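You operate a simulated robot arm through the tools that you are given. There is no shell and no other tool.

Carry out the task below with a simulated robot arm. There is one attempt and no reset: what you move stays moved.

TASK
The steamer runs low: stop the steam, top it up and steam on.
Fine: open the yellow vent valve before filling, shut it again after; water past the blue mark, not to the brim; red steam valve wide open at the end.

The check looks at the end state, three seconds after you hand in, the way a careful person would. Anything else that was tipped, shoved, dropped, spilled or broken makes it a failure.

THE ROBOT
A 7-joint arm with a two-finger parallel gripper, fixed in place. Base frame: the origin is on the floor under the middle of its stand, x ahead of it, y to its left, z up. Units: cm, degrees, N and s.
With the tool pointing down near the work surface it reaches from about 24 to 68 cm from the base axis. Its first joint turns from -66.0 to 66.0 degrees. Payload 2.4 kg.
The tool frame sits at the grasp point between the pads (the TCP): z along the fingers, y along the line on which they close. The tips reach 3 cm beyond it. The gripper opens to 9.4 cm. The fingers are 2.8 cm wide and 1 cm thick; the gripper's body (5 by 9.6 cm) begins 5.5 cm behind the TCP.
Orientation is that of the tool frame in the base frame, as a unit quaternion [w, x, y, z]. With the fingers straight down and closing along the base's y, the tool's x points along the base's -x, its y along +y and its z along -z.

THE INTERFACE
- The arm moves only by the tool step_arm. Its argument "motion" is a list of rows, each a list of 3 entries, a list of its own where there are three numbers: the turn, a rotation vector about the tool's x, y, z in degrees, then the shift along the tool's x, y, z in cm, then the finger opening in cm, from 0 to 9.4. In form: [[[wx, wy, wz], [tx, ty, tz], gripper], ...]. A call has 1 to 20 rows; each row shifts and turns the commanded pose from where the row before left it, along the tool's axes as they then stand. A row lasts 0.2 s, in which the tool goes at most 5 cm and 8.6 degrees; a call with a longer step from one row to the next is refused whole, and so is a gripper value outside its range. Where a pose cannot be reached the arm comes as near as it can. A force on the tool above 40 N (or 10 N above the force at the start of the call, whichever is more), or a blocked arm, ends the call early, and 0.2 s more pass. The fingers move at their own pace (about 15.3 cm/s each) and stop on an object; they squeeze with about 42 N. The grip force told is the motor's: it shows also when the fingers shut on nothing. Time passes only in rows, and 0.2 s behind the last, so rows that do not move let the fingers close. It gives the time, the measured TCP pose, the force on the tool (base axes), the opening and the grip force at its end, in the units of the frame above (readings bear some noise), with the torque about the TCP (base axes, N m) and any sound that the robot's microphone picked up.
- Cameras (640 x 400 px; columns grow to the right, rows downward): "scene" is fixed at [4.3, 47.77, 144.67]; the picture's right is [-0.68, -0.73, 0.00], its down [-0.40, 0.37, -0.84] and it looks along [0.61, -0.57, -0.55] (base axes); focal length 324 px, centre (320, 200). "wrist" rides on the gripper at [7.6, 1.4, -10.2] in the tool frame; the picture's right is [-0.18, 0.98, 0.00], its down [-0.75, -0.14, -0.64] and it looks along [-0.63, -0.12, 0.77] (tool axes); focal length 243 px, centre (320, 200). There is no depth. A picture from a camera that has moved, and an enlarged one, comes with that camera's place and axes in the base frame and with its lens.
- camera(camera): a new picture of that camera. No time passes.
- zoom(camera, box): a new picture of the part [left, top, right, bottom] of that camera's present view, enlarged. No time passes.
- finish_job(): hands the job in; it is judged then, once.

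Nothing tells you positions but the pictures and the camera data. Unless the task says otherwise, let go and move clear before handing in.

The tools are called by a JSON object that holds its "method" and its "body". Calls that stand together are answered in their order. step_arm: Moves the arm, as the interface text tells. Its arguments: {"type":"object","properties":{"motion":{"type":"array","items":{"type":"array"}}},"required":["motion"]} The other tools are called the same way: camera (camera) takes a picture; zoom (camera, box) takes an enlarged picture of a part of a camera's view; finish_job () hands the job in.

At the start:

```text
t: 0.0
tcp_pos: [35.19, -22.24, 114.13]
ee_rot: [0.0, 0.001, 1.0, 0.0]
wrist_force: [0.5, 0.6, -0.1]
torque: [-0.04, 0.02, -0.01]
opening: 9.42
grasp_force: 0.1
```

scene: 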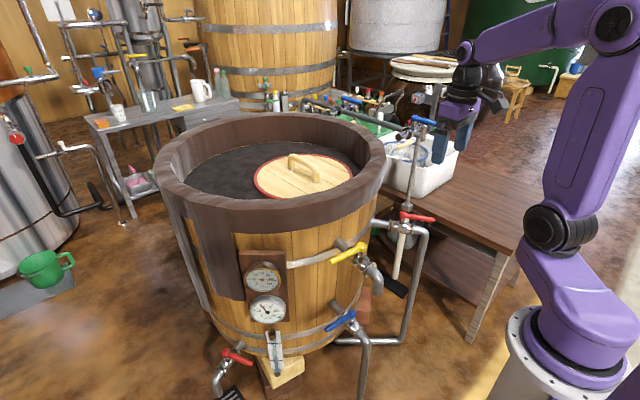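
wrist: 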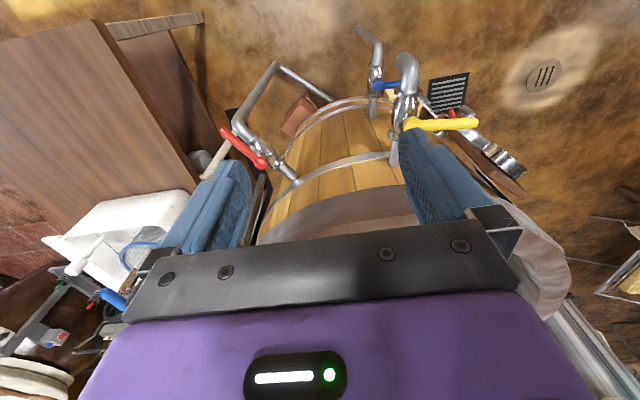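

I see a large wooden steamer vat with two gauges, a yellow-handled valve, blue-handled valves, and red-handled valves. I'll look closer at each before moving anything.

{"method": "zoom", "body": {"camera": "scene", "box": [200, 220, 440, 400]}}

{"method": "zoom", "body": {"camera": "scene", "box": [320, 90, 480, 220]}}

{"method": "zoom", "body": {"camera": "scene", "box": [220, 300, 320, 400]}}

{"method": "zoom", "body": {"camera": "wrist", "box": [200, 20, 560, 220]}}

```text
2.22 times, centred on (320, 310) of scene
camera zoom: at [4.3, 47.77, 144.67], right [-0.68, -0.73, 0.0], down [-0.4, 0.37, -0.84], along [0.61, -0.57, -0.55], focal length 720 px, centre (320, -44)
```

zoom: 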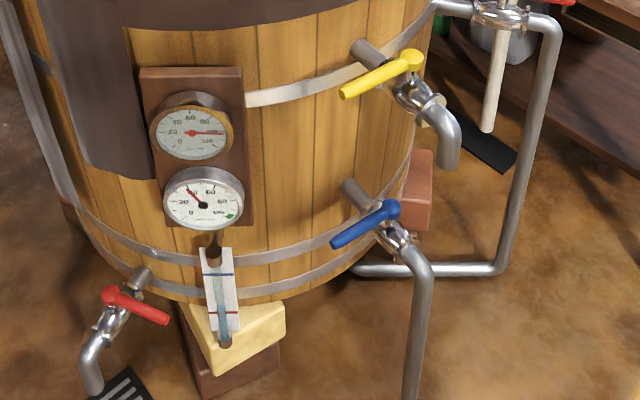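

```text
3.08 times, centred on (400, 155) of scene
camera zoom: at [4.3, 47.77, 144.67], right [-0.68, -0.73, 0.0], down [-0.4, 0.37, -0.84], along [0.61, -0.57, -0.55], focal length 997 px, centre (74, 338)
```

zoom: 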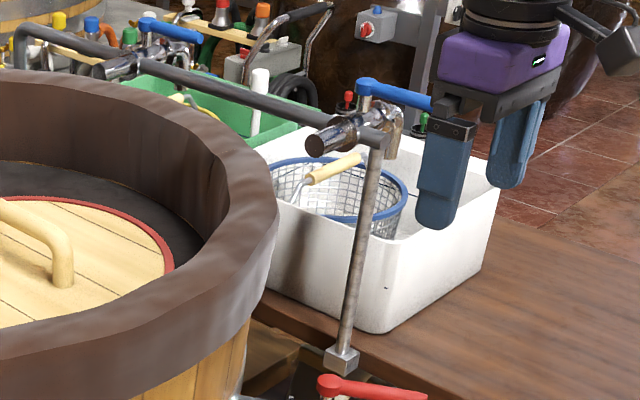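

```text
4.00 times, centred on (270, 350) of scene
camera zoom: at [4.3, 47.77, 144.67], right [-0.68, -0.73, 0.0], down [-0.4, 0.37, -0.84], along [0.61, -0.57, -0.55], focal length 1296 px, centre (520, -400)
```

zoom: 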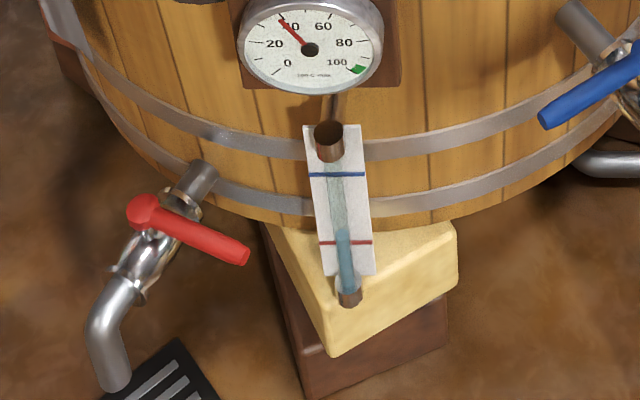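

```text
1.78 times, centred on (380, 120) of wrist
camera zoom: at [27.35, -20.84, 124.39], right [0.19, 0.98, 0.0], down [0.75, -0.14, 0.64], along [0.63, -0.12, -0.77], focal length 431 px, centre (213, 342)
```

zoom: 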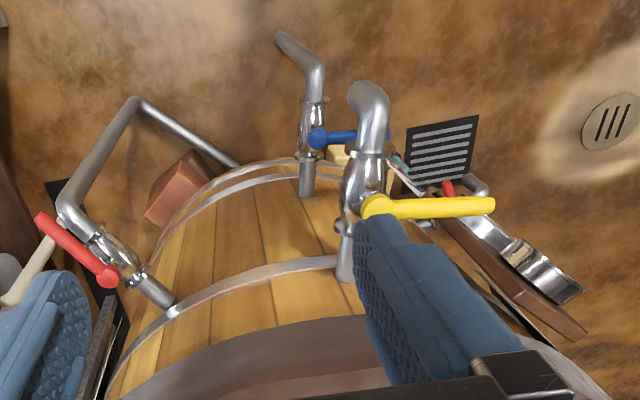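

The vat's fittings facing the arm are the yellow valve at roughly (47, -8, 83), a blue valve below it, a red one at lower left over a grate, and a red one on the looped pipe on the right. I'll zoom in to work out what each pipe does before touching anything.

{"method": "zoom", "body": {"camera": "scene", "box": [360, 190, 450, 246]}}

{"method": "zoom", "body": {"camera": "scene", "box": [270, 70, 430, 170]}}

{"method": "zoom", "body": {"camera": "scene", "box": [310, 230, 430, 305]}}

{"method": "zoom", "body": {"camera": "scene", "box": [310, 290, 430, 400]}}

{"method": "zoom", "body": {"camera": "scene", "box": [230, 245, 310, 330]}}

{"method": "zoom", "body": {"camera": "wrist", "box": [0, 180, 200, 400]}}

{"method": "zoom", "body": {"camera": "wrist", "box": [330, 20, 550, 200]}}

{"method": "zoom", "body": {"camera": "wrist", "box": [190, 50, 340, 200]}}

```text
7.11 times, centred on (405, 218) of scene
camera zoom: at [4.3, 47.77, 144.67], right [-0.68, -0.73, 0.0], down [-0.4, 0.37, -0.84], along [0.61, -0.57, -0.55], focal length 2304 px, centre (-284, 72)
```

zoom: 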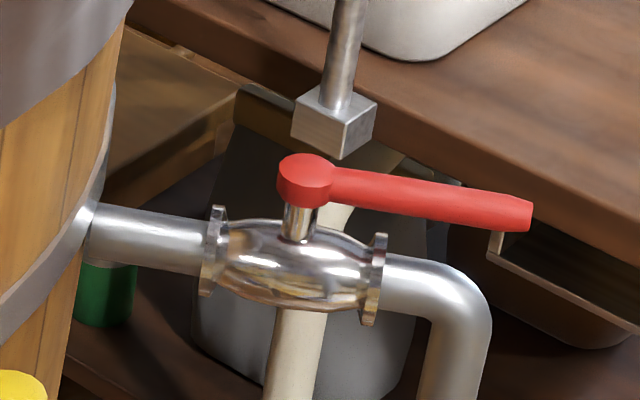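

```text
4.00 times, centred on (350, 120) of scene
camera zoom: at [4.3, 47.77, 144.67], right [-0.68, -0.73, 0.0], down [-0.4, 0.37, -0.84], along [0.61, -0.57, -0.55], focal length 1296 px, centre (200, 520)
```

zoom: 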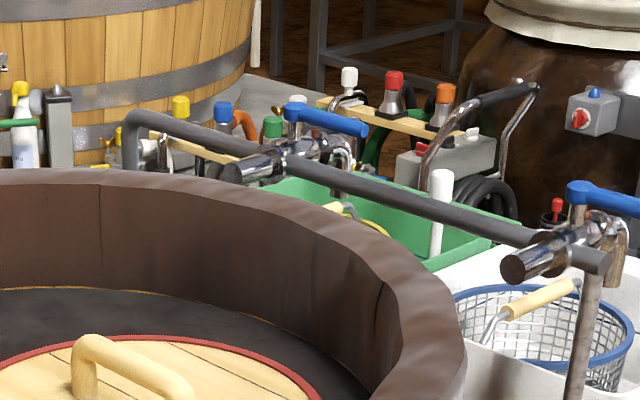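

```text
5.33 times, centred on (370, 268) of scene
camera zoom: at [4.3, 47.77, 144.67], right [-0.68, -0.73, 0.0], down [-0.4, 0.37, -0.84], along [0.61, -0.57, -0.55], focal length 1728 px, centre (53, -160)
```

zoom: 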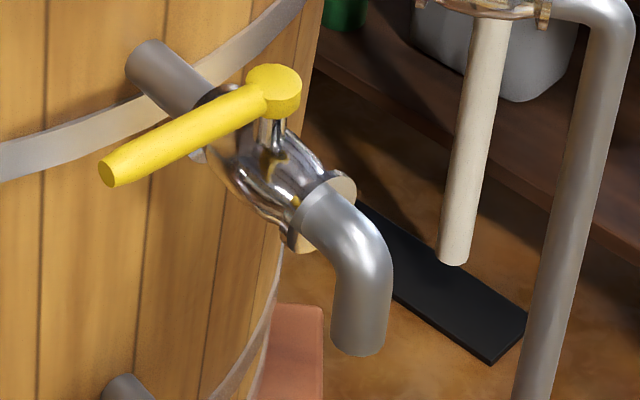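

```text
3.64 times, centred on (370, 345) of scene
camera zoom: at [4.3, 47.77, 144.67], right [-0.68, -0.73, 0.0], down [-0.4, 0.37, -0.84], along [0.61, -0.57, -0.55], focal length 1178 px, centre (138, -327)
```

zoom: 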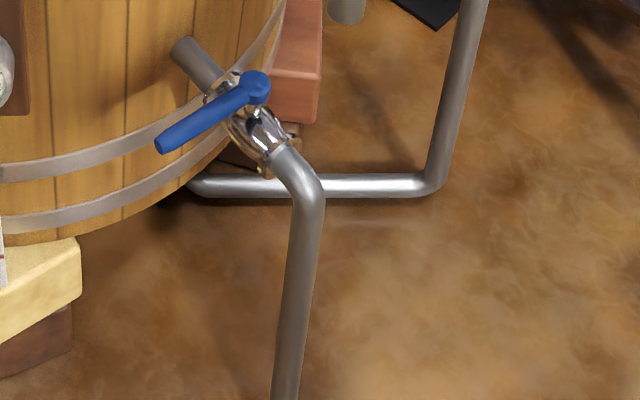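

```text
4.71 times, centred on (270, 288) of scene
camera zoom: at [4.3, 47.77, 144.67], right [-0.68, -0.73, 0.0], down [-0.4, 0.37, -0.84], along [0.61, -0.57, -0.55], focal length 1525 px, centre (555, -212)
```

zoom: 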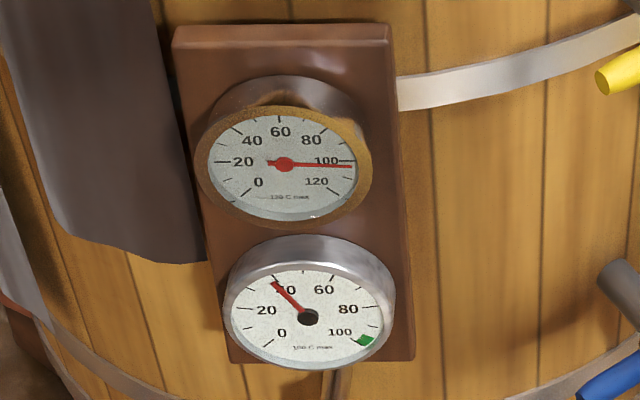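

```text
1.82 times, centred on (100, 290) of wrist
camera zoom: at [27.35, -20.84, 124.39], right [0.19, 0.98, 0.0], down [0.75, -0.14, 0.64], along [0.63, -0.12, -0.77], focal length 441 px, centre (720, 36)
```

zoom: 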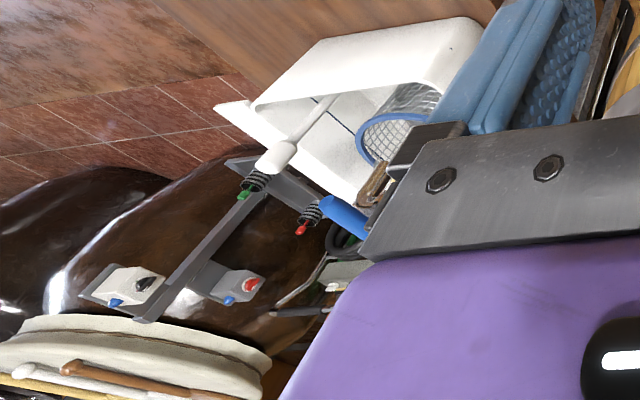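

```text
2.22 times, centred on (440, 110) of wrist
camera zoom: at [27.35, -20.84, 124.39], right [0.19, 0.98, 0.0], down [0.75, -0.14, 0.64], along [0.63, -0.12, -0.77], focal length 539 px, centre (53, 400)
```

zoom: 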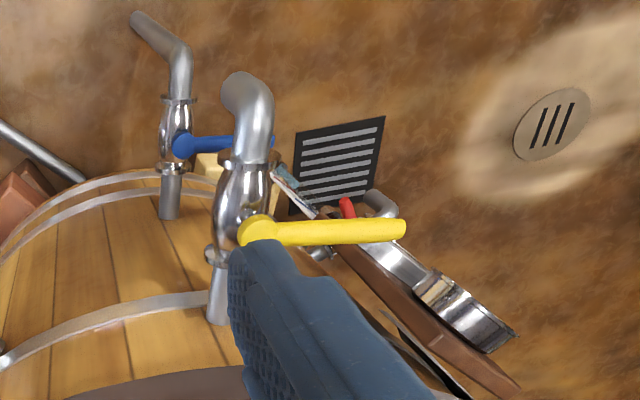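

```text
2.67 times, centred on (265, 125) of wrist
camera zoom: at [27.35, -20.84, 124.39], right [0.19, 0.98, 0.0], down [0.75, -0.14, 0.64], along [0.63, -0.12, -0.77], focal length 647 px, centre (467, 400)
```

zoom: 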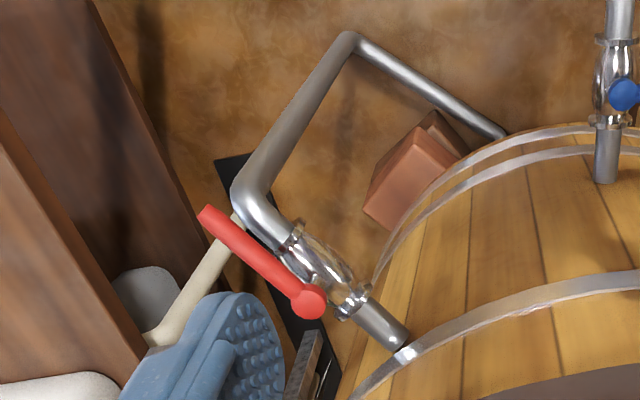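

The roles look clear. The red valve on the looped pipe, hub near (54, -40, 75), is the steam valve, and its handle lies along the pipe, so it is open. Yellow is the vent and is closed, the low blue valve on the floor pipe is the water feed and is closed, and the low red one over the grate is a drain to leave alone. I'll shift the wrist camera for more views to refine the positions.

{"method": "step_arm", "body": {"motion": [[[0, 0, 0], [1.5, 4, 0], 9.4], [[0, 0, 0], [1.5, 4, 0], 9.4], [[0, 0, 0], [1.5, 4, 0], 9.4], [[0, 0, 0], [1.5, 4, 0], 9.4], [[0, 0, 0], [0, 0, 0], 9.4]]}}

{"method": "zoom", "body": {"camera": "scene", "box": [255, 325, 303, 355]}}

{"method": "camera", "body": {"camera": "wrist"}}

{"method": "camera", "body": {"camera": "scene"}}

```text
t: 1.2
tcp_pos: [29.13, -6.18, 114.18]
ee_rot: [-0.001, 0.002, 1.0, -0.001]
wrist_force: [-0.3, -0.6, -0.5]
torque: [-0.01, -0.02, 0.0]
opening: 9.4
grasp_force: 0.1
```

```text
13.33 times, centred on (279, 340) of scene
camera zoom: at [4.29, 47.77, 144.67], right [-0.68, -0.73, 0.0], down [-0.4, 0.37, -0.84], along [0.61, -0.57, -0.55], focal length 4320 px, centre (867, -1667)
```

zoom: 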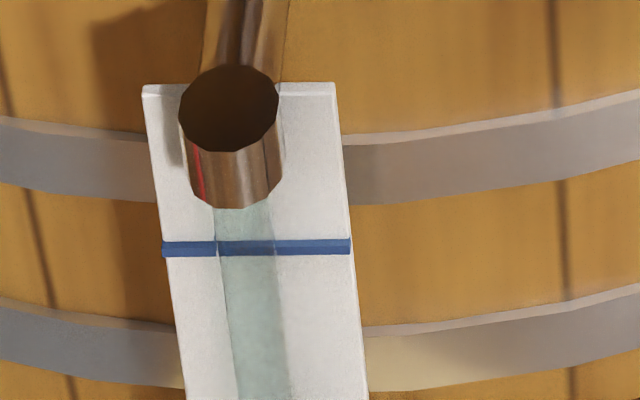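

```text
taken
camera wrist: at [21.36, -4.9, 124.35], right [0.19, 0.98, 0.0], down [0.75, -0.14, 0.64], along [0.63, -0.12, -0.77], focal length 243 px, centre (320, 200)
```

wrist: 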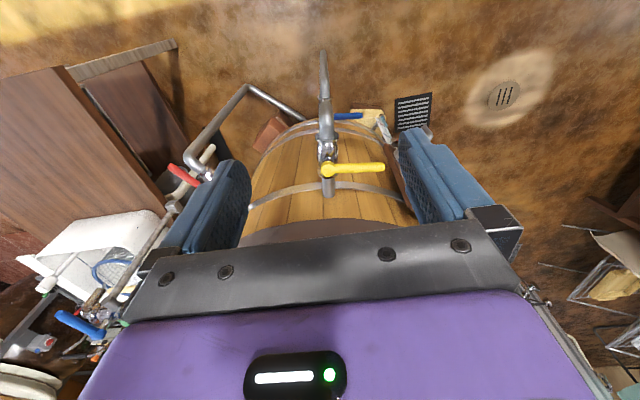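

```text
taken
```

scene: 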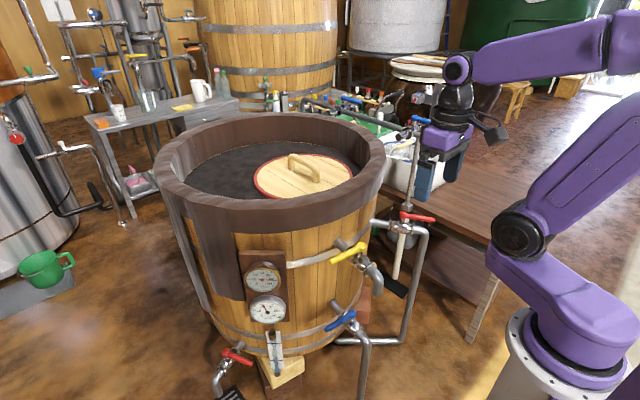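

The new view shows the yellow and blue levers both pointing left (+y), across their pipes. I'll zoom in here to measure the levers precisely.

{"method": "zoom", "body": {"camera": "wrist", "box": [290, 90, 450, 190]}}

{"method": "zoom", "body": {"camera": "wrist", "box": [150, 80, 310, 220]}}

{"method": "zoom", "body": {"camera": "wrist", "box": [370, 80, 470, 170]}}

```text
4.00 times, centred on (370, 140) of wrist
camera zoom: at [21.36, -4.9, 124.35], right [0.19, 0.98, 0.0], down [0.75, -0.14, 0.64], along [0.63, -0.12, -0.77], focal length 970 px, centre (120, 440)
```

zoom: 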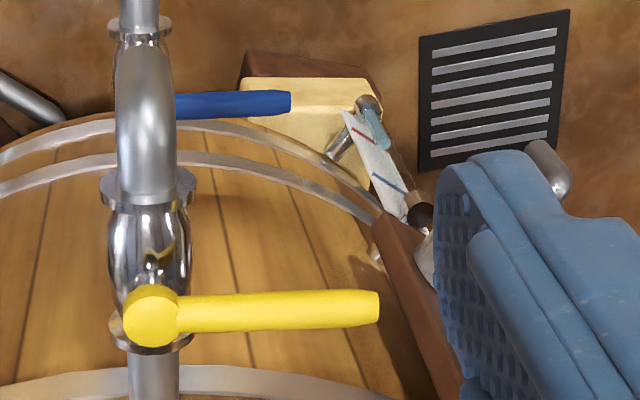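

```text
2.86 times, centred on (230, 150) of wrist
camera zoom: at [21.36, -4.9, 124.35], right [0.19, 0.98, 0.0], down [0.75, -0.14, 0.64], along [0.63, -0.12, -0.77], focal length 693 px, centre (577, 343)
```

zoom: 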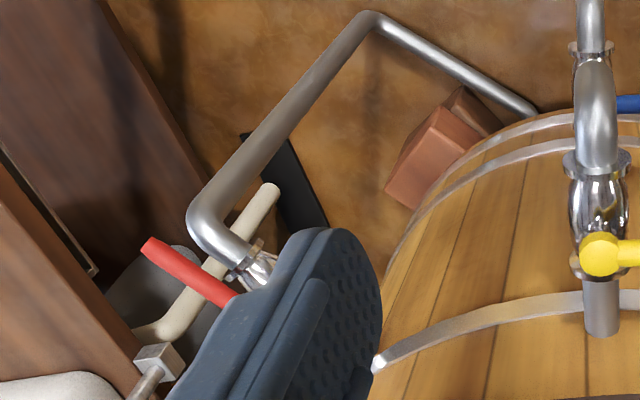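

```text
4.44 times, centred on (420, 125) of wrist
camera zoom: at [21.36, -4.9, 124.35], right [0.19, 0.98, 0.0], down [0.75, -0.14, 0.64], along [0.63, -0.12, -0.77], focal length 1078 px, centre (-124, 533)
```

zoom: 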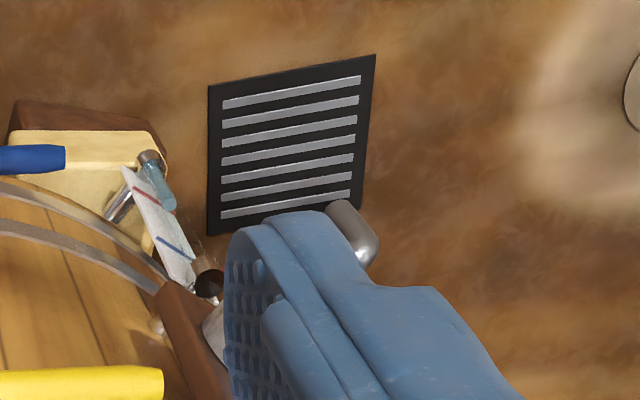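

Measured so far: the red lever hub is near (53.8, -39.9, 75) with its tip near (44.6, -45.3, 75), parallel to its pipe, so it is open. I'll move above its outer end, turn the tool so the fingers straddle the lever, and check before descending.

{"method": "step_arm", "body": {"motion": [[[0, 0, 0], [-1.483, -3.15, 1.85], 5], [[0, 0, 0], [-1.483, -3.15, 1.85], 5], [[0, 0, 0], [-1.483, -3.15, 1.85], 5], [[0, 0, 0], [-1.483, -3.15, 1.85], 5], [[0, 0, 0], [-1.483, -3.15, 1.85], 5], [[0, 0, 0], [-1.483, -3.15, 1.85], 5], [[0, 0, 0], [-1.483, -3.15, 1.85], 5], [[0, 0, 0], [-1.483, -3.15, 1.85], 5], [[0, 0, 0], [-1.483, -3.15, 1.85], 5], [[0, 0, 0], [-1.483, -3.15, 1.85], 5], [[0, 0, 0], [-1.483, -3.15, 1.85], 5], [[0, 0, 0], [-1.483, -3.15, 1.85], 5], [[0, 0, -7.5], [0, 0, 0], 5], [[0, 0, -7.5], [0, 0, 0], 5], [[0, 0, -7.5], [0, 0, 0], 5], [[0, 0, -7.5], [0, 0, 0], 5], [[0, 0, 0], [0, 0, 0], 5]]}}

{"method": "camera", "body": {"camera": "wrist"}}

{"method": "camera", "body": {"camera": "scene"}}

```text
t: 4.8
tcp_pos: [46.66, -43.88, 92.07]
ee_rot: [0.0, -0.258, 0.966, 0.0]
wrist_force: [0.1, 0.7, -0.1]
torque: [0.0, 0.01, 0.03]
opening: 5.0
grasp_force: 0.0
```

```text
taken
camera wrist: at [39.4, -46.7, 102.25], right [-0.33, 0.94, 0.0], down [0.72, 0.26, 0.64], along [0.61, 0.21, -0.77], focal length 243 px, centre (320, 200)
```

wrist: 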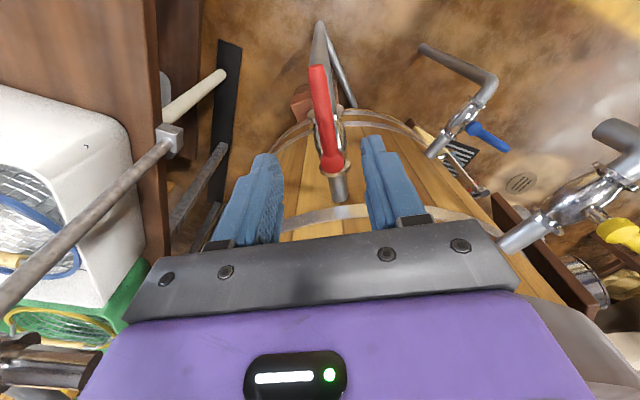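

```text
taken
```

scene: 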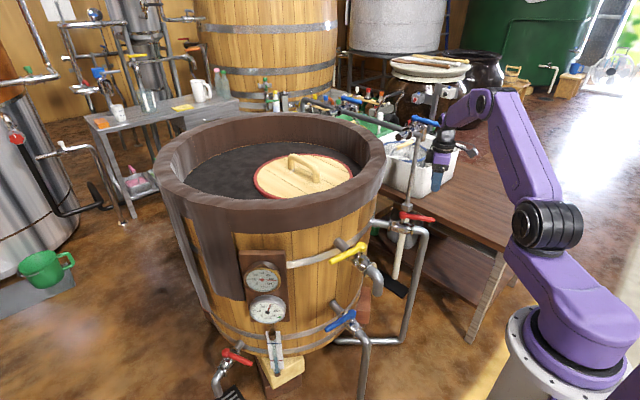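

The tool is centred over the red lever, with the fingers on either side of it as planned. I'll zoom once to check clearance, then descend in stages.

{"method": "zoom", "body": {"camera": "wrist", "box": [240, 40, 420, 240]}}

{"method": "step_arm", "body": {"motion": [[[0, 0, 0], [0, 0, 3], 5], [[0, 0, 0], [0, 0, 3], 5], [[0, 0, 0], [0, 0, 3], 5], [[0, 0, 0], [0, 0, 0], 5]]}}

{"method": "camera", "body": {"camera": "wrist"}}

{"method": "zoom", "body": {"camera": "scene", "box": [360, 150, 488, 230]}}

```text
2.00 times, centred on (330, 140) of wrist
camera zoom: at [39.4, -46.7, 102.25], right [-0.33, 0.94, 0.0], down [0.72, 0.26, 0.64], along [0.61, 0.21, -0.77], focal length 485 px, centre (300, 320)
```

zoom: 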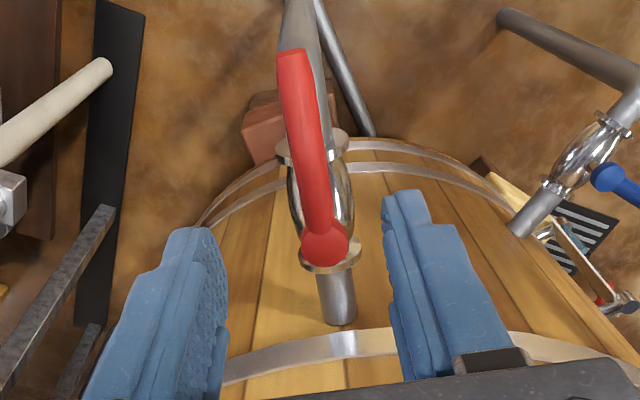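

```text
t: 5.8
tcp_pos: [46.78, -44.05, 82.96]
ee_rot: [0.0, -0.258, 0.966, 0.0]
wrist_force: [-0.3, -0.7, 0.2]
torque: [0.01, 0.01, 0.0]
opening: 5.0
grasp_force: 0.0
```

```text
taken
camera wrist: at [39.44, -46.68, 93.1], right [-0.33, 0.94, 0.0], down [0.72, 0.25, 0.64], along [0.61, 0.21, -0.77], focal length 243 px, centre (320, 200)
```

wrist: 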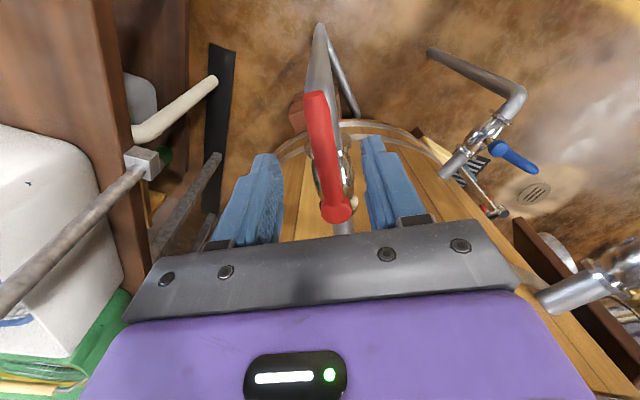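

```text
5.00 times, centred on (424, 190) of scene
camera zoom: at [4.3, 47.77, 144.67], right [-0.68, -0.73, 0.0], down [-0.4, 0.37, -0.84], along [0.61, -0.57, -0.55], focal length 1620 px, centre (-200, 250)
```

zoom: 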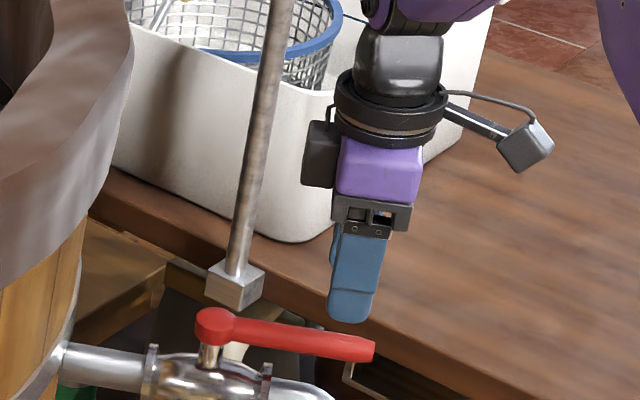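

The red lever sits between the fingers. I'm descending the last 7.5 cm so they straddle it.

{"method": "step_arm", "body": {"motion": [[[0, 0, 0], [0, 0, 2.5], 5], [[0, 0, 0], [0, 0, 2.5], 5], [[0, 0, 0], [0, 0, 2.5], 5], [[0, 0, 0], [0, 0, 0], 5]]}}

{"method": "camera", "body": {"camera": "wrist"}}

{"method": "zoom", "body": {"camera": "scene", "box": [360, 170, 472, 240]}}

```text
t: 6.8
tcp_pos: [46.64, -43.94, 75.33]
ee_rot: [-0.001, -0.258, 0.966, 0.0]
wrist_force: [0.0, -0.4, -0.3]
torque: [0.0, 0.0, -0.03]
opening: 5.02
grasp_force: 0.0
```

```text
taken
camera wrist: at [39.33, -46.72, 85.58], right [-0.33, 0.94, 0.0], down [0.72, 0.25, 0.64], along [0.61, 0.21, -0.77], focal length 243 px, centre (320, 200)
```

wrist: 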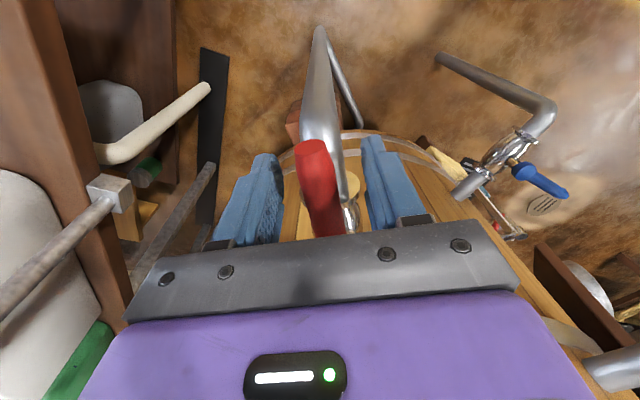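

```text
5.71 times, centred on (416, 205) of scene
camera zoom: at [4.3, 47.77, 144.67], right [-0.68, -0.73, 0.0], down [-0.4, 0.37, -0.84], along [0.61, -0.57, -0.55], focal length 1852 px, centre (-229, 171)
```

zoom: 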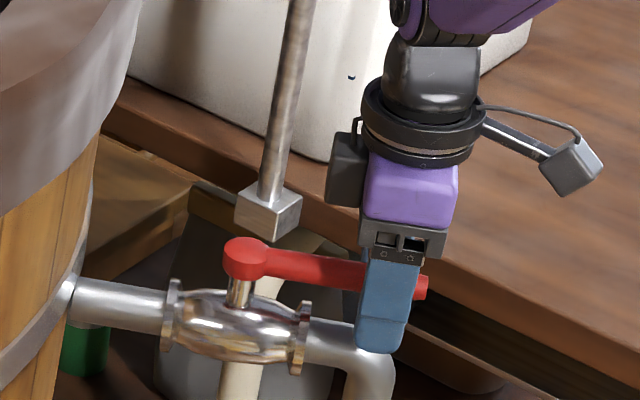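

The fingers straddle the red lever near its end with no contact force. I'll narrow the grip slightly and swing the lever clockwise seen from above, about 15° first, to confirm the closing direction.

{"method": "step_arm", "body": {"motion": [[[0, 0, 0], [0, 0, 0], 2.7], [[0, 0, 0], [0, 0, 0], 2.7], [[0, 0, 5], [-0.03, 0.72, 0], 2.7], [[0, 0, 5], [-0.03, 0.72, 0], 2.7], [[0, 0, 5], [-0.03, 0.72, 0], 2.7], [[0, 0, 5], [-0.03, 0.72, 0], 2.7], [[0, 0, 0], [0, 0, 0], 2.7]]}}

{"method": "camera", "body": {"camera": "wrist"}}

{"method": "zoom", "body": {"camera": "scene", "box": [360, 170, 472, 240]}}

```text
t: 8.4
tcp_pos: [45.74, -41.35, 75.35]
ee_rot: [0.001, -0.086, 0.996, 0.001]
wrist_force: [0.3, -0.4, -0.4]
torque: [0.02, 0.02, -0.01]
opening: 2.74
grasp_force: 0.9
```

```text
taken
camera wrist: at [37.98, -41.4, 85.55], right [0.01, 1.0, 0.0], down [0.77, -0.01, 0.64], along [0.64, -0.01, -0.77], focal length 243 px, centre (320, 200)
```

wrist: 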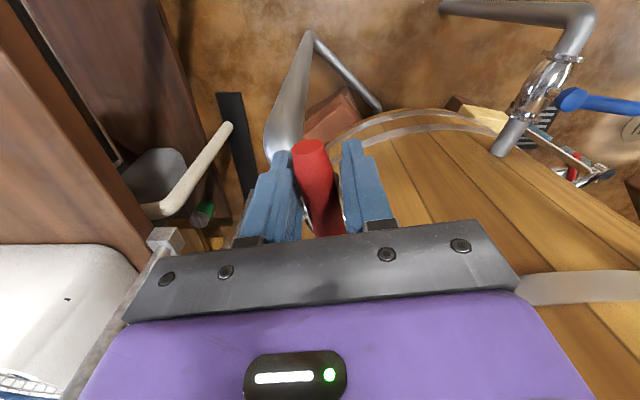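

```text
5.71 times, centred on (416, 205) of scene
camera zoom: at [4.29, 47.77, 144.67], right [-0.68, -0.73, 0.0], down [-0.4, 0.37, -0.84], along [0.61, -0.57, -0.55], focal length 1852 px, centre (-229, 171)
```

zoom: 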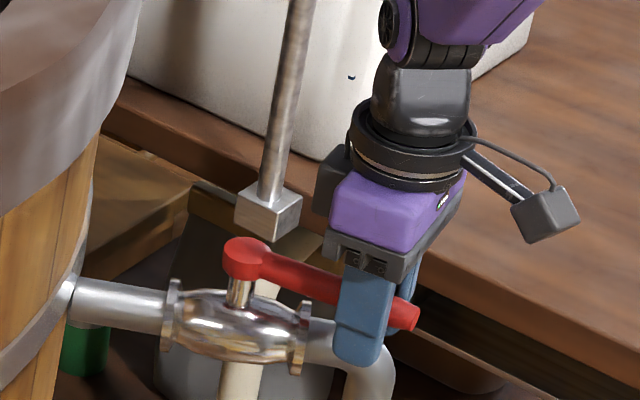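

The lever follows the fingers freely. I'm continuing the swing by another 70° to the closed stop, with the force limit as a guard.

{"method": "step_arm", "body": {"motion": [[[0, 0, 7], [-0.05, 1.02, 0], 2.7], [[0, 0, 7], [-0.05, 1.02, 0], 2.7], [[0, 0, 7], [-0.05, 1.02, 0], 2.7], [[0, 0, 7], [-0.05, 1.02, 0], 2.7], [[0, 0, 7], [-0.05, 1.02, 0], 2.7], [[0, 0, 7], [-0.05, 1.02, 0], 2.7], [[0, 0, 7], [-0.05, 1.02, 0], 2.7], [[0, 0, 7], [-0.05, 1.02, 0], 2.7], [[0, 0, 7], [-0.05, 1.02, 0], 2.7], [[0, 0, 7], [-0.05, 1.02, 0], 2.7], [[0, 0, 0], [0, 0, 0], 2.7]]}}

{"method": "camera", "body": {"camera": "wrist"}}

{"method": "zoom", "body": {"camera": "scene", "box": [360, 170, 472, 240]}}

```text
t: 10.8
tcp_pos: [49.76, -32.66, 75.53]
ee_rot: [0.0, 0.501, 0.865, 0.0]
wrist_force: [-0.8, 0.1, -0.4]
torque: [0.02, 0.0, -0.02]
opening: 2.82
grasp_force: 0.4
```

```text
taken
camera wrist: at [47.16, -25.4, 85.77], right [0.94, 0.33, 0.0], down [0.25, -0.72, 0.64], along [0.21, -0.61, -0.77], focal length 243 px, centre (320, 200)
```

wrist: 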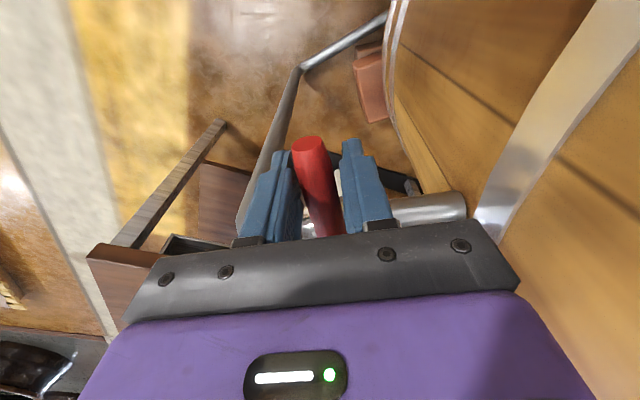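

```text
5.71 times, centred on (416, 205) of scene
camera zoom: at [4.29, 47.77, 144.67], right [-0.68, -0.73, 0.0], down [-0.4, 0.37, -0.84], along [0.61, -0.57, -0.55], focal length 1852 px, centre (-229, 171)
```

zoom: 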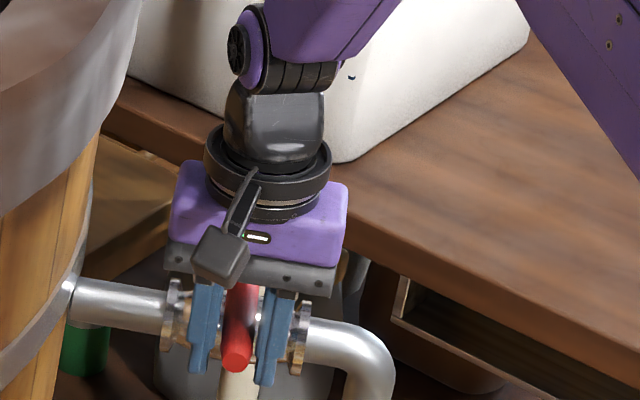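

The lever is nearly at a right angle to the pipe, lagging by the slack between the fingers. I'll push a few more degrees to find the closed stop.

{"method": "step_arm", "body": {"motion": [[[0, 0, 3], [-0.02, 0.44, 0], 2.7], [[0, 0, 3], [-0.02, 0.44, 0], 2.7], [[0, 0, 0], [0, 0, 0], 2.7]]}}

{"method": "camera", "body": {"camera": "wrist"}}

{"method": "zoom", "body": {"camera": "scene", "box": [360, 170, 472, 240]}}

```text
t: 11.6
tcp_pos: [50.32, -32.4, 75.59]
ee_rot: [0.0, 0.547, 0.837, -0.001]
wrist_force: [-14.2, -8.3, 3.5]
torque: [0.18, 0.19, 0.23]
opening: 3.61
grasp_force: 7.6
```

```text
taken
camera wrist: at [48.51, -25.01, 85.78], right [0.97, 0.23, 0.0], down [0.18, -0.75, 0.64], along [0.14, -0.63, -0.77], focal length 243 px, centre (320, 200)
```

wrist: 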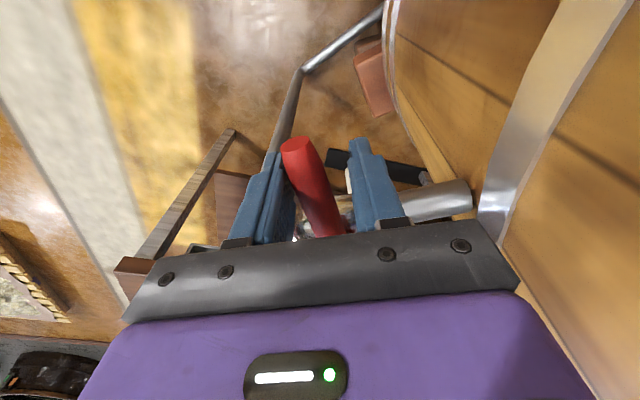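

```text
5.71 times, centred on (416, 205) of scene
camera zoom: at [4.26, 47.75, 144.68], right [-0.68, -0.73, 0.0], down [-0.4, 0.37, -0.84], along [0.61, -0.57, -0.55], focal length 1852 px, centre (-229, 171)
```

zoom: 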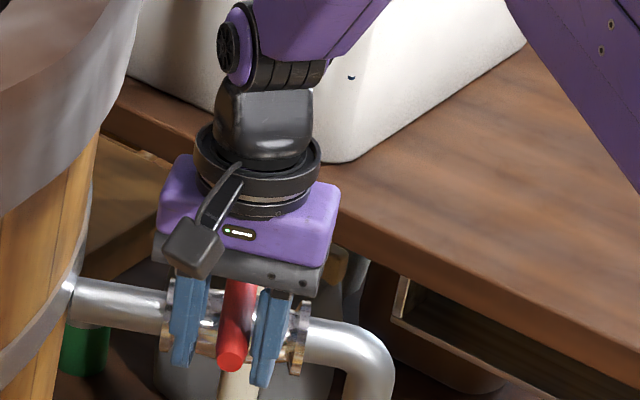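

The force rose to about 16 N and the lever stopped moving, so the steam valve is shut against its stop. I'll back off, open the fingers and lift away, then view the valves again.

{"method": "step_arm", "body": {"motion": [[[0, 0, -3], [0, -0.44, 0], 3.5], [[0, 0, -1], [0, -0.2, 0], 5], [[0, 0, 0], [0, 0, 0], 5], [[0, 0, 0], [0, 0, -3], 5], [[0, 0, 0], [0, 0, -3], 5], [[0, 0, 0], [0, 0, -4], 5], [[0, 0, 0], [0, 0, -4], 5], [[0, 0, 0], [0, 0, -4], 5], [[0, 0, 0], [0, 0, -4], 5], [[0, 0, 0], [0, 0, 0], 5]]}}

{"method": "camera", "body": {"camera": "wrist"}}

{"method": "zoom", "body": {"camera": "scene", "box": [360, 170, 472, 240]}}

{"method": "camera", "body": {"camera": "scene"}}

```text
t: 13.8
tcp_pos: [50.05, -32.65, 97.43]
ee_rot: [0.0, 0.516, 0.857, 0.0]
wrist_force: [-0.1, 0.0, -0.6]
torque: [0.03, 0.01, 0.01]
opening: 5.0
grasp_force: 0.0
```

```text
taken
camera wrist: at [47.62, -25.34, 107.59], right [0.95, 0.3, 0.0], down [0.23, -0.73, 0.64], along [0.19, -0.61, -0.77], focal length 243 px, centre (320, 200)
```

wrist: 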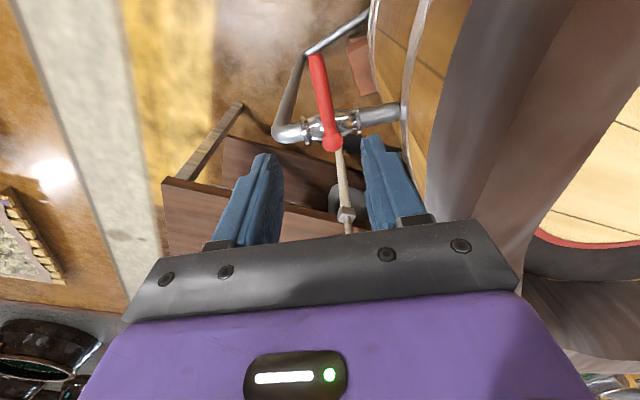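

```text
5.71 times, centred on (416, 205) of scene
camera zoom: at [4.3, 47.77, 144.67], right [-0.68, -0.73, 0.0], down [-0.4, 0.37, -0.84], along [0.61, -0.57, -0.55], focal length 1852 px, centre (-229, 171)
```

zoom: 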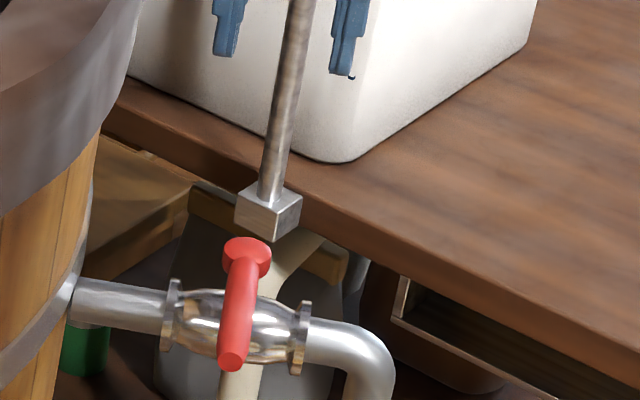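

```text
taken
```

scene: 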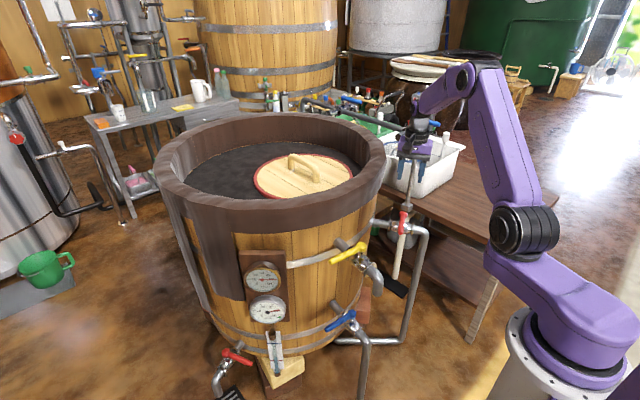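

The steam valve is now perpendicular to its pipe, so the steam is off. Next is the yellow vent, hub near (47.5, -8.4, 83), with its lever pointing +y. I'll back away from the vat rim, turn the tool to line up with that lever and lean it toward the robot so the hand clears the rim.

{"method": "step_arm", "body": {"motion": [[[0, 0, 0], [3.36, -0.94, -1.52], 5], [[0, 0, 0], [3.36, -0.94, -1.52], 5], [[0, 0, 0], [3.36, -0.94, -1.52], 5], [[0, 0, 0], [3.36, -0.94, -1.52], 5], [[0, 0, 0], [3.36, -0.94, -1.52], 5], [[0, 0, 6.68], [0, 0, 0], 5], [[0, 0, 6.68], [0, 0, 0], 5], [[0, 0, 6.68], [0, 0, 0], 5], [[0, 0, 6.68], [0, 0, 0], 5], [[0, 0, 6.68], [0, 0, 0], 5], [[-6.67, 0, 0], [0, 0, 0], 5], [[-6.67, 0, 0], [0, 0, 0], 5], [[-6.66, 0, 0], [0, 0, 0], 5], [[0, 0, 0], [0, 0, 0], 5]]}}

{"method": "camera", "body": {"camera": "scene"}}

{"method": "camera", "body": {"camera": "wrist"}}

```text
t: 16.8
tcp_pos: [37.97, -19.75, 105.11]
ee_rot: [0.13, 0.728, 0.662, 0.117]
wrist_force: [-1.0, 0.5, 0.7]
torque: [-0.01, 0.0, 0.02]
opening: 4.99
grasp_force: 0.0
```

```text
taken
```

scene: 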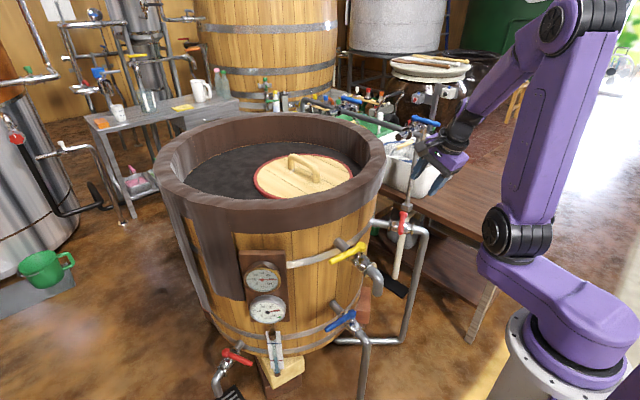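

```text
taken
camera wrist: at [36.41, -12.12, 115.19], right [0.9, -0.27, 0.34], down [-0.42, -0.72, 0.56], along [0.09, -0.64, -0.76], focal length 243 px, centre (320, 200)
```

wrist: 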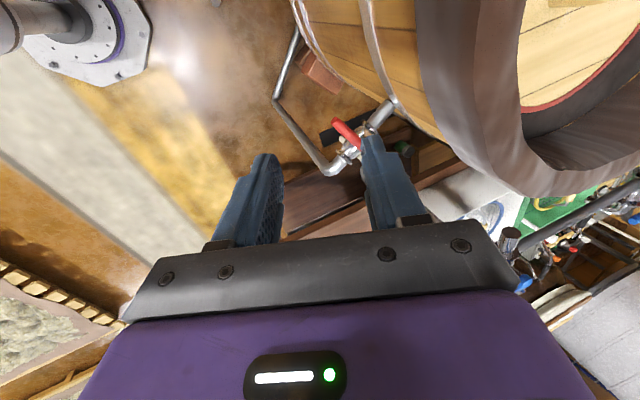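

The orientation came out as planned, with the lean toward the robot. I'm moving to a pose above the yellow lever's outer end.

{"method": "step_arm", "body": {"motion": [[[0, 0, 0], [4.01, 0.093, 1.63], 5], [[0, 0, 0], [4.01, 0.093, 1.63], 5], [[0, 0, 0], [4.01, 0.093, 1.63], 5], [[0, 0, 0], [4.01, 0.093, 1.63], 5], [[0, 0, 0], [4.01, 0.093, 1.63], 5], [[0, 0, 0], [0, 0, 0], 5]]}}

{"method": "camera", "body": {"camera": "wrist"}}

{"method": "camera", "body": {"camera": "scene"}}

```text
t: 18.2
tcp_pos: [43.13, -0.35, 97.53]
ee_rot: [0.128, 0.729, 0.662, 0.117]
wrist_force: [-0.5, 0.8, -1.3]
torque: [0.0, -0.02, -0.01]
opening: 5.0
grasp_force: 0.1
```

```text
taken
camera wrist: at [41.58, 7.33, 107.65], right [0.9, -0.27, 0.34], down [-0.42, -0.72, 0.56], along [0.09, -0.64, -0.76], focal length 243 px, centre (320, 200)
```

wrist: 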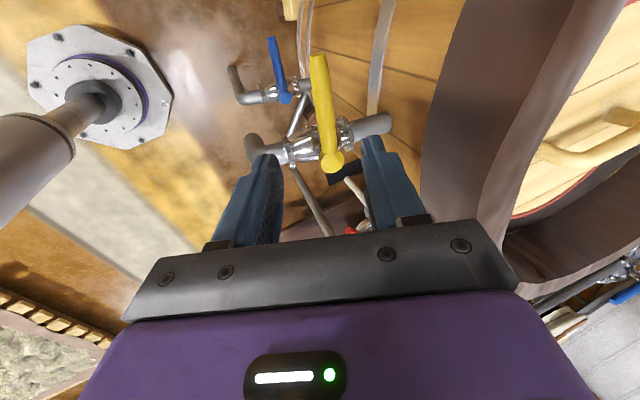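

```text
taken
```

scene: 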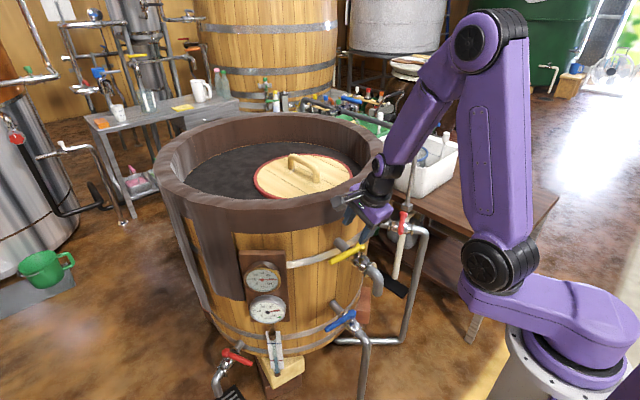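

The view agrees with my estimate: yellow hub near (47.5, -8.5, 83) and tip near (48.7, 2.4). I'm descending along the tool axis so the fingers straddle the lever.

{"method": "step_arm", "body": {"motion": [[[0, 0, 0], [0.13, 0, 3], 5], [[0, 0, 0], [0.13, 0, 3], 5], [[0, 0, 0], [0.13, 0, 3], 5], [[0, 0, 0], [0.13, 0, 3], 5], [[0, 0, 0], [0.12, 0, 2.9], 5], [[0, 0, 0], [0, 0, 0], 5]]}}

{"method": "camera", "body": {"camera": "wrist"}}

{"method": "zoom", "body": {"camera": "scene", "box": [290, 180, 418, 290]}}

```text
t: 19.6
tcp_pos: [48.36, 0.11, 83.41]
ee_rot: [0.129, 0.729, 0.662, 0.117]
wrist_force: [-0.5, -0.2, 0.0]
torque: [-0.03, -0.01, -0.01]
opening: 5.0
grasp_force: 0.1
```

```text
taken
camera wrist: at [46.8, 7.74, 93.51], right [0.9, -0.27, 0.34], down [-0.42, -0.72, 0.56], along [0.09, -0.64, -0.76], focal length 243 px, centre (320, 200)
```

wrist: 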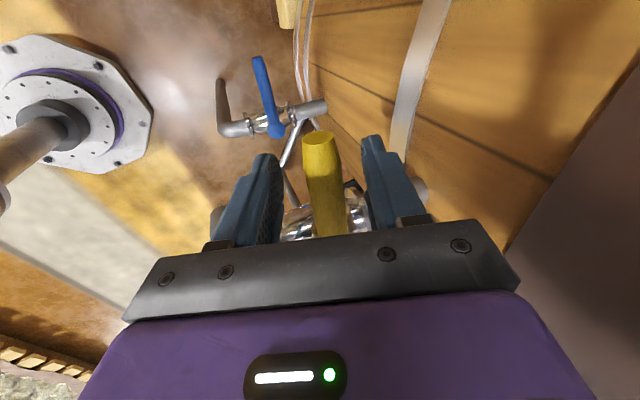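

```text
3.64 times, centred on (354, 235) of scene
camera zoom: at [4.3, 47.77, 144.67], right [-0.68, -0.73, 0.0], down [-0.4, 0.37, -0.84], along [0.61, -0.57, -0.55], focal length 1178 px, centre (196, 73)
```

zoom: 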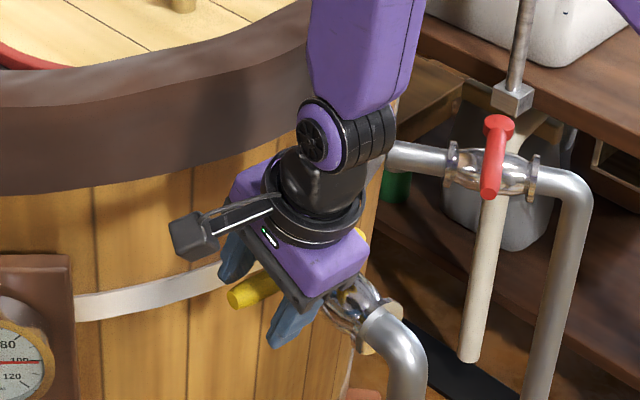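

The fingers straddle the yellow lever with no contact force. I'll swing it counter-clockwise seen from above, outward over its spout, starting with about 20°.

{"method": "step_arm", "body": {"motion": [[[0, 0, 0], [0, 0, 0], 2.8], [[0, 0, 0], [0, 0, 0], 2.8], [[0, 2.394, -6.58], [-0.055, -0.985, -0.358], 2.8], [[0, 2.394, -6.58], [-0.055, -0.985, -0.358], 2.8], [[0, 2.394, -6.58], [-0.055, -0.985, -0.358], 2.8], [[0, 0, 0], [0, 0, 0], 2.8]]}}

{"method": "camera", "body": {"camera": "wrist"}}

{"method": "zoom", "body": {"camera": "scene", "box": [290, 180, 418, 290]}}

```text
t: 21.0
tcp_pos: [45.11, -0.13, 83.45]
ee_rot: [0.105, 0.596, 0.784, 0.138]
wrist_force: [1.6, -0.2, 0.4]
torque: [0.06, 0.02, -0.05]
opening: 2.96
grasp_force: 0.7
```

```text
taken
camera wrist: at [40.86, 6.38, 93.56], right [0.94, 0.07, 0.34], down [-0.14, -0.82, 0.56], along [0.32, -0.57, -0.76], focal length 243 px, centre (320, 200)
```

wrist: 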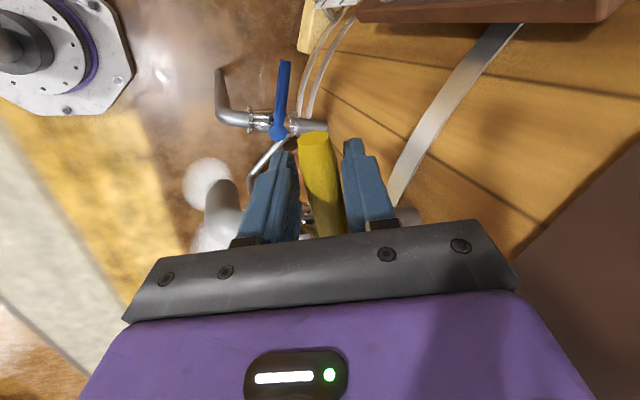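

```text
3.64 times, centred on (354, 235) of scene
camera zoom: at [4.3, 47.77, 144.67], right [-0.68, -0.73, 0.0], down [-0.4, 0.37, -0.84], along [0.61, -0.57, -0.55], focal length 1178 px, centre (196, 73)
```

zoom: 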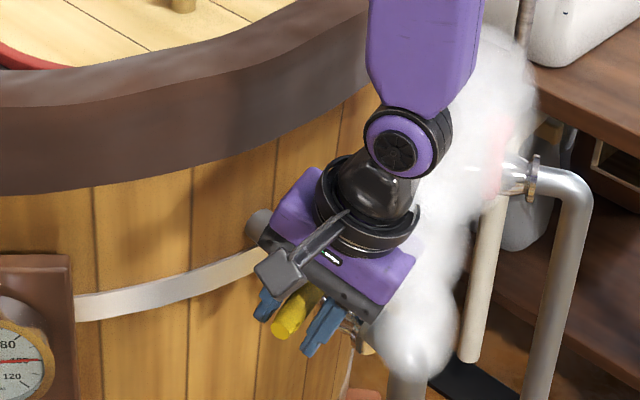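

Steam is coming out of the vent spout, so the direction is right. I'm continuing the swing toward fully open.

{"method": "step_arm", "body": {"motion": [[[0, 2.394, -6.58], [-0.055, -0.985, -0.358], 2.8], [[0, 2.394, -6.58], [-0.055, -0.985, -0.358], 2.8], [[0, 2.394, -6.58], [-0.055, -0.985, -0.358], 2.8], [[0, 2.394, -6.58], [-0.055, -0.985, -0.358], 2.8], [[0, 2.394, -6.58], [-0.055, -0.985, -0.358], 2.8], [[0, 2.394, -6.58], [-0.055, -0.985, -0.358], 2.8], [[0, 2.394, -6.58], [-0.055, -0.985, -0.358], 2.8], [[0, 2.394, -6.58], [-0.055, -0.985, -0.358], 2.8], [[0, 2.394, -6.58], [-0.055, -0.985, -0.358], 2.8], [[0, 1.37, -3.76], [-0.02, -0.56, -0.2], 2.8], [[0, 0, 0], [0, 0, 0], 2.8]]}}

{"method": "camera", "body": {"camera": "wrist"}}

{"method": "zoom", "body": {"camera": "scene", "box": [310, 180, 438, 290]}}

```text
t: 23.4
tcp_pos: [38.79, -7.46, 83.66]
ee_rot: [0.011, 0.064, 0.983, 0.173]
wrist_force: [5.0, 10.7, -0.2]
torque: [-0.06, 0.03, -0.18]
opening: 3.39
grasp_force: 5.0
```

```text
taken
camera wrist: at [30.93, -8.66, 93.69], right [0.3, 0.89, 0.34], down [0.7, -0.45, 0.56], along [0.65, 0.07, -0.76], focal length 243 px, centre (320, 200)
```

wrist: 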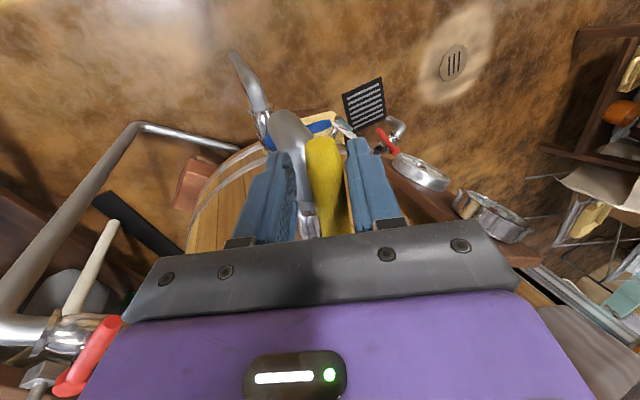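

```text
3.64 times, centred on (374, 235) of scene
camera zoom: at [4.31, 47.79, 144.66], right [-0.68, -0.73, 0.0], down [-0.4, 0.37, -0.84], along [0.61, -0.57, -0.55], focal length 1178 px, centre (124, 73)
```

zoom: 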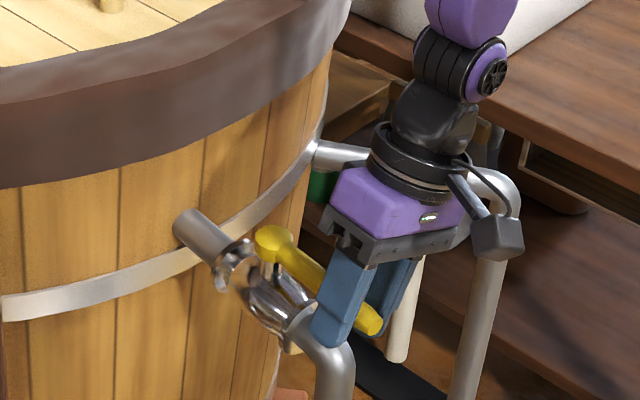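

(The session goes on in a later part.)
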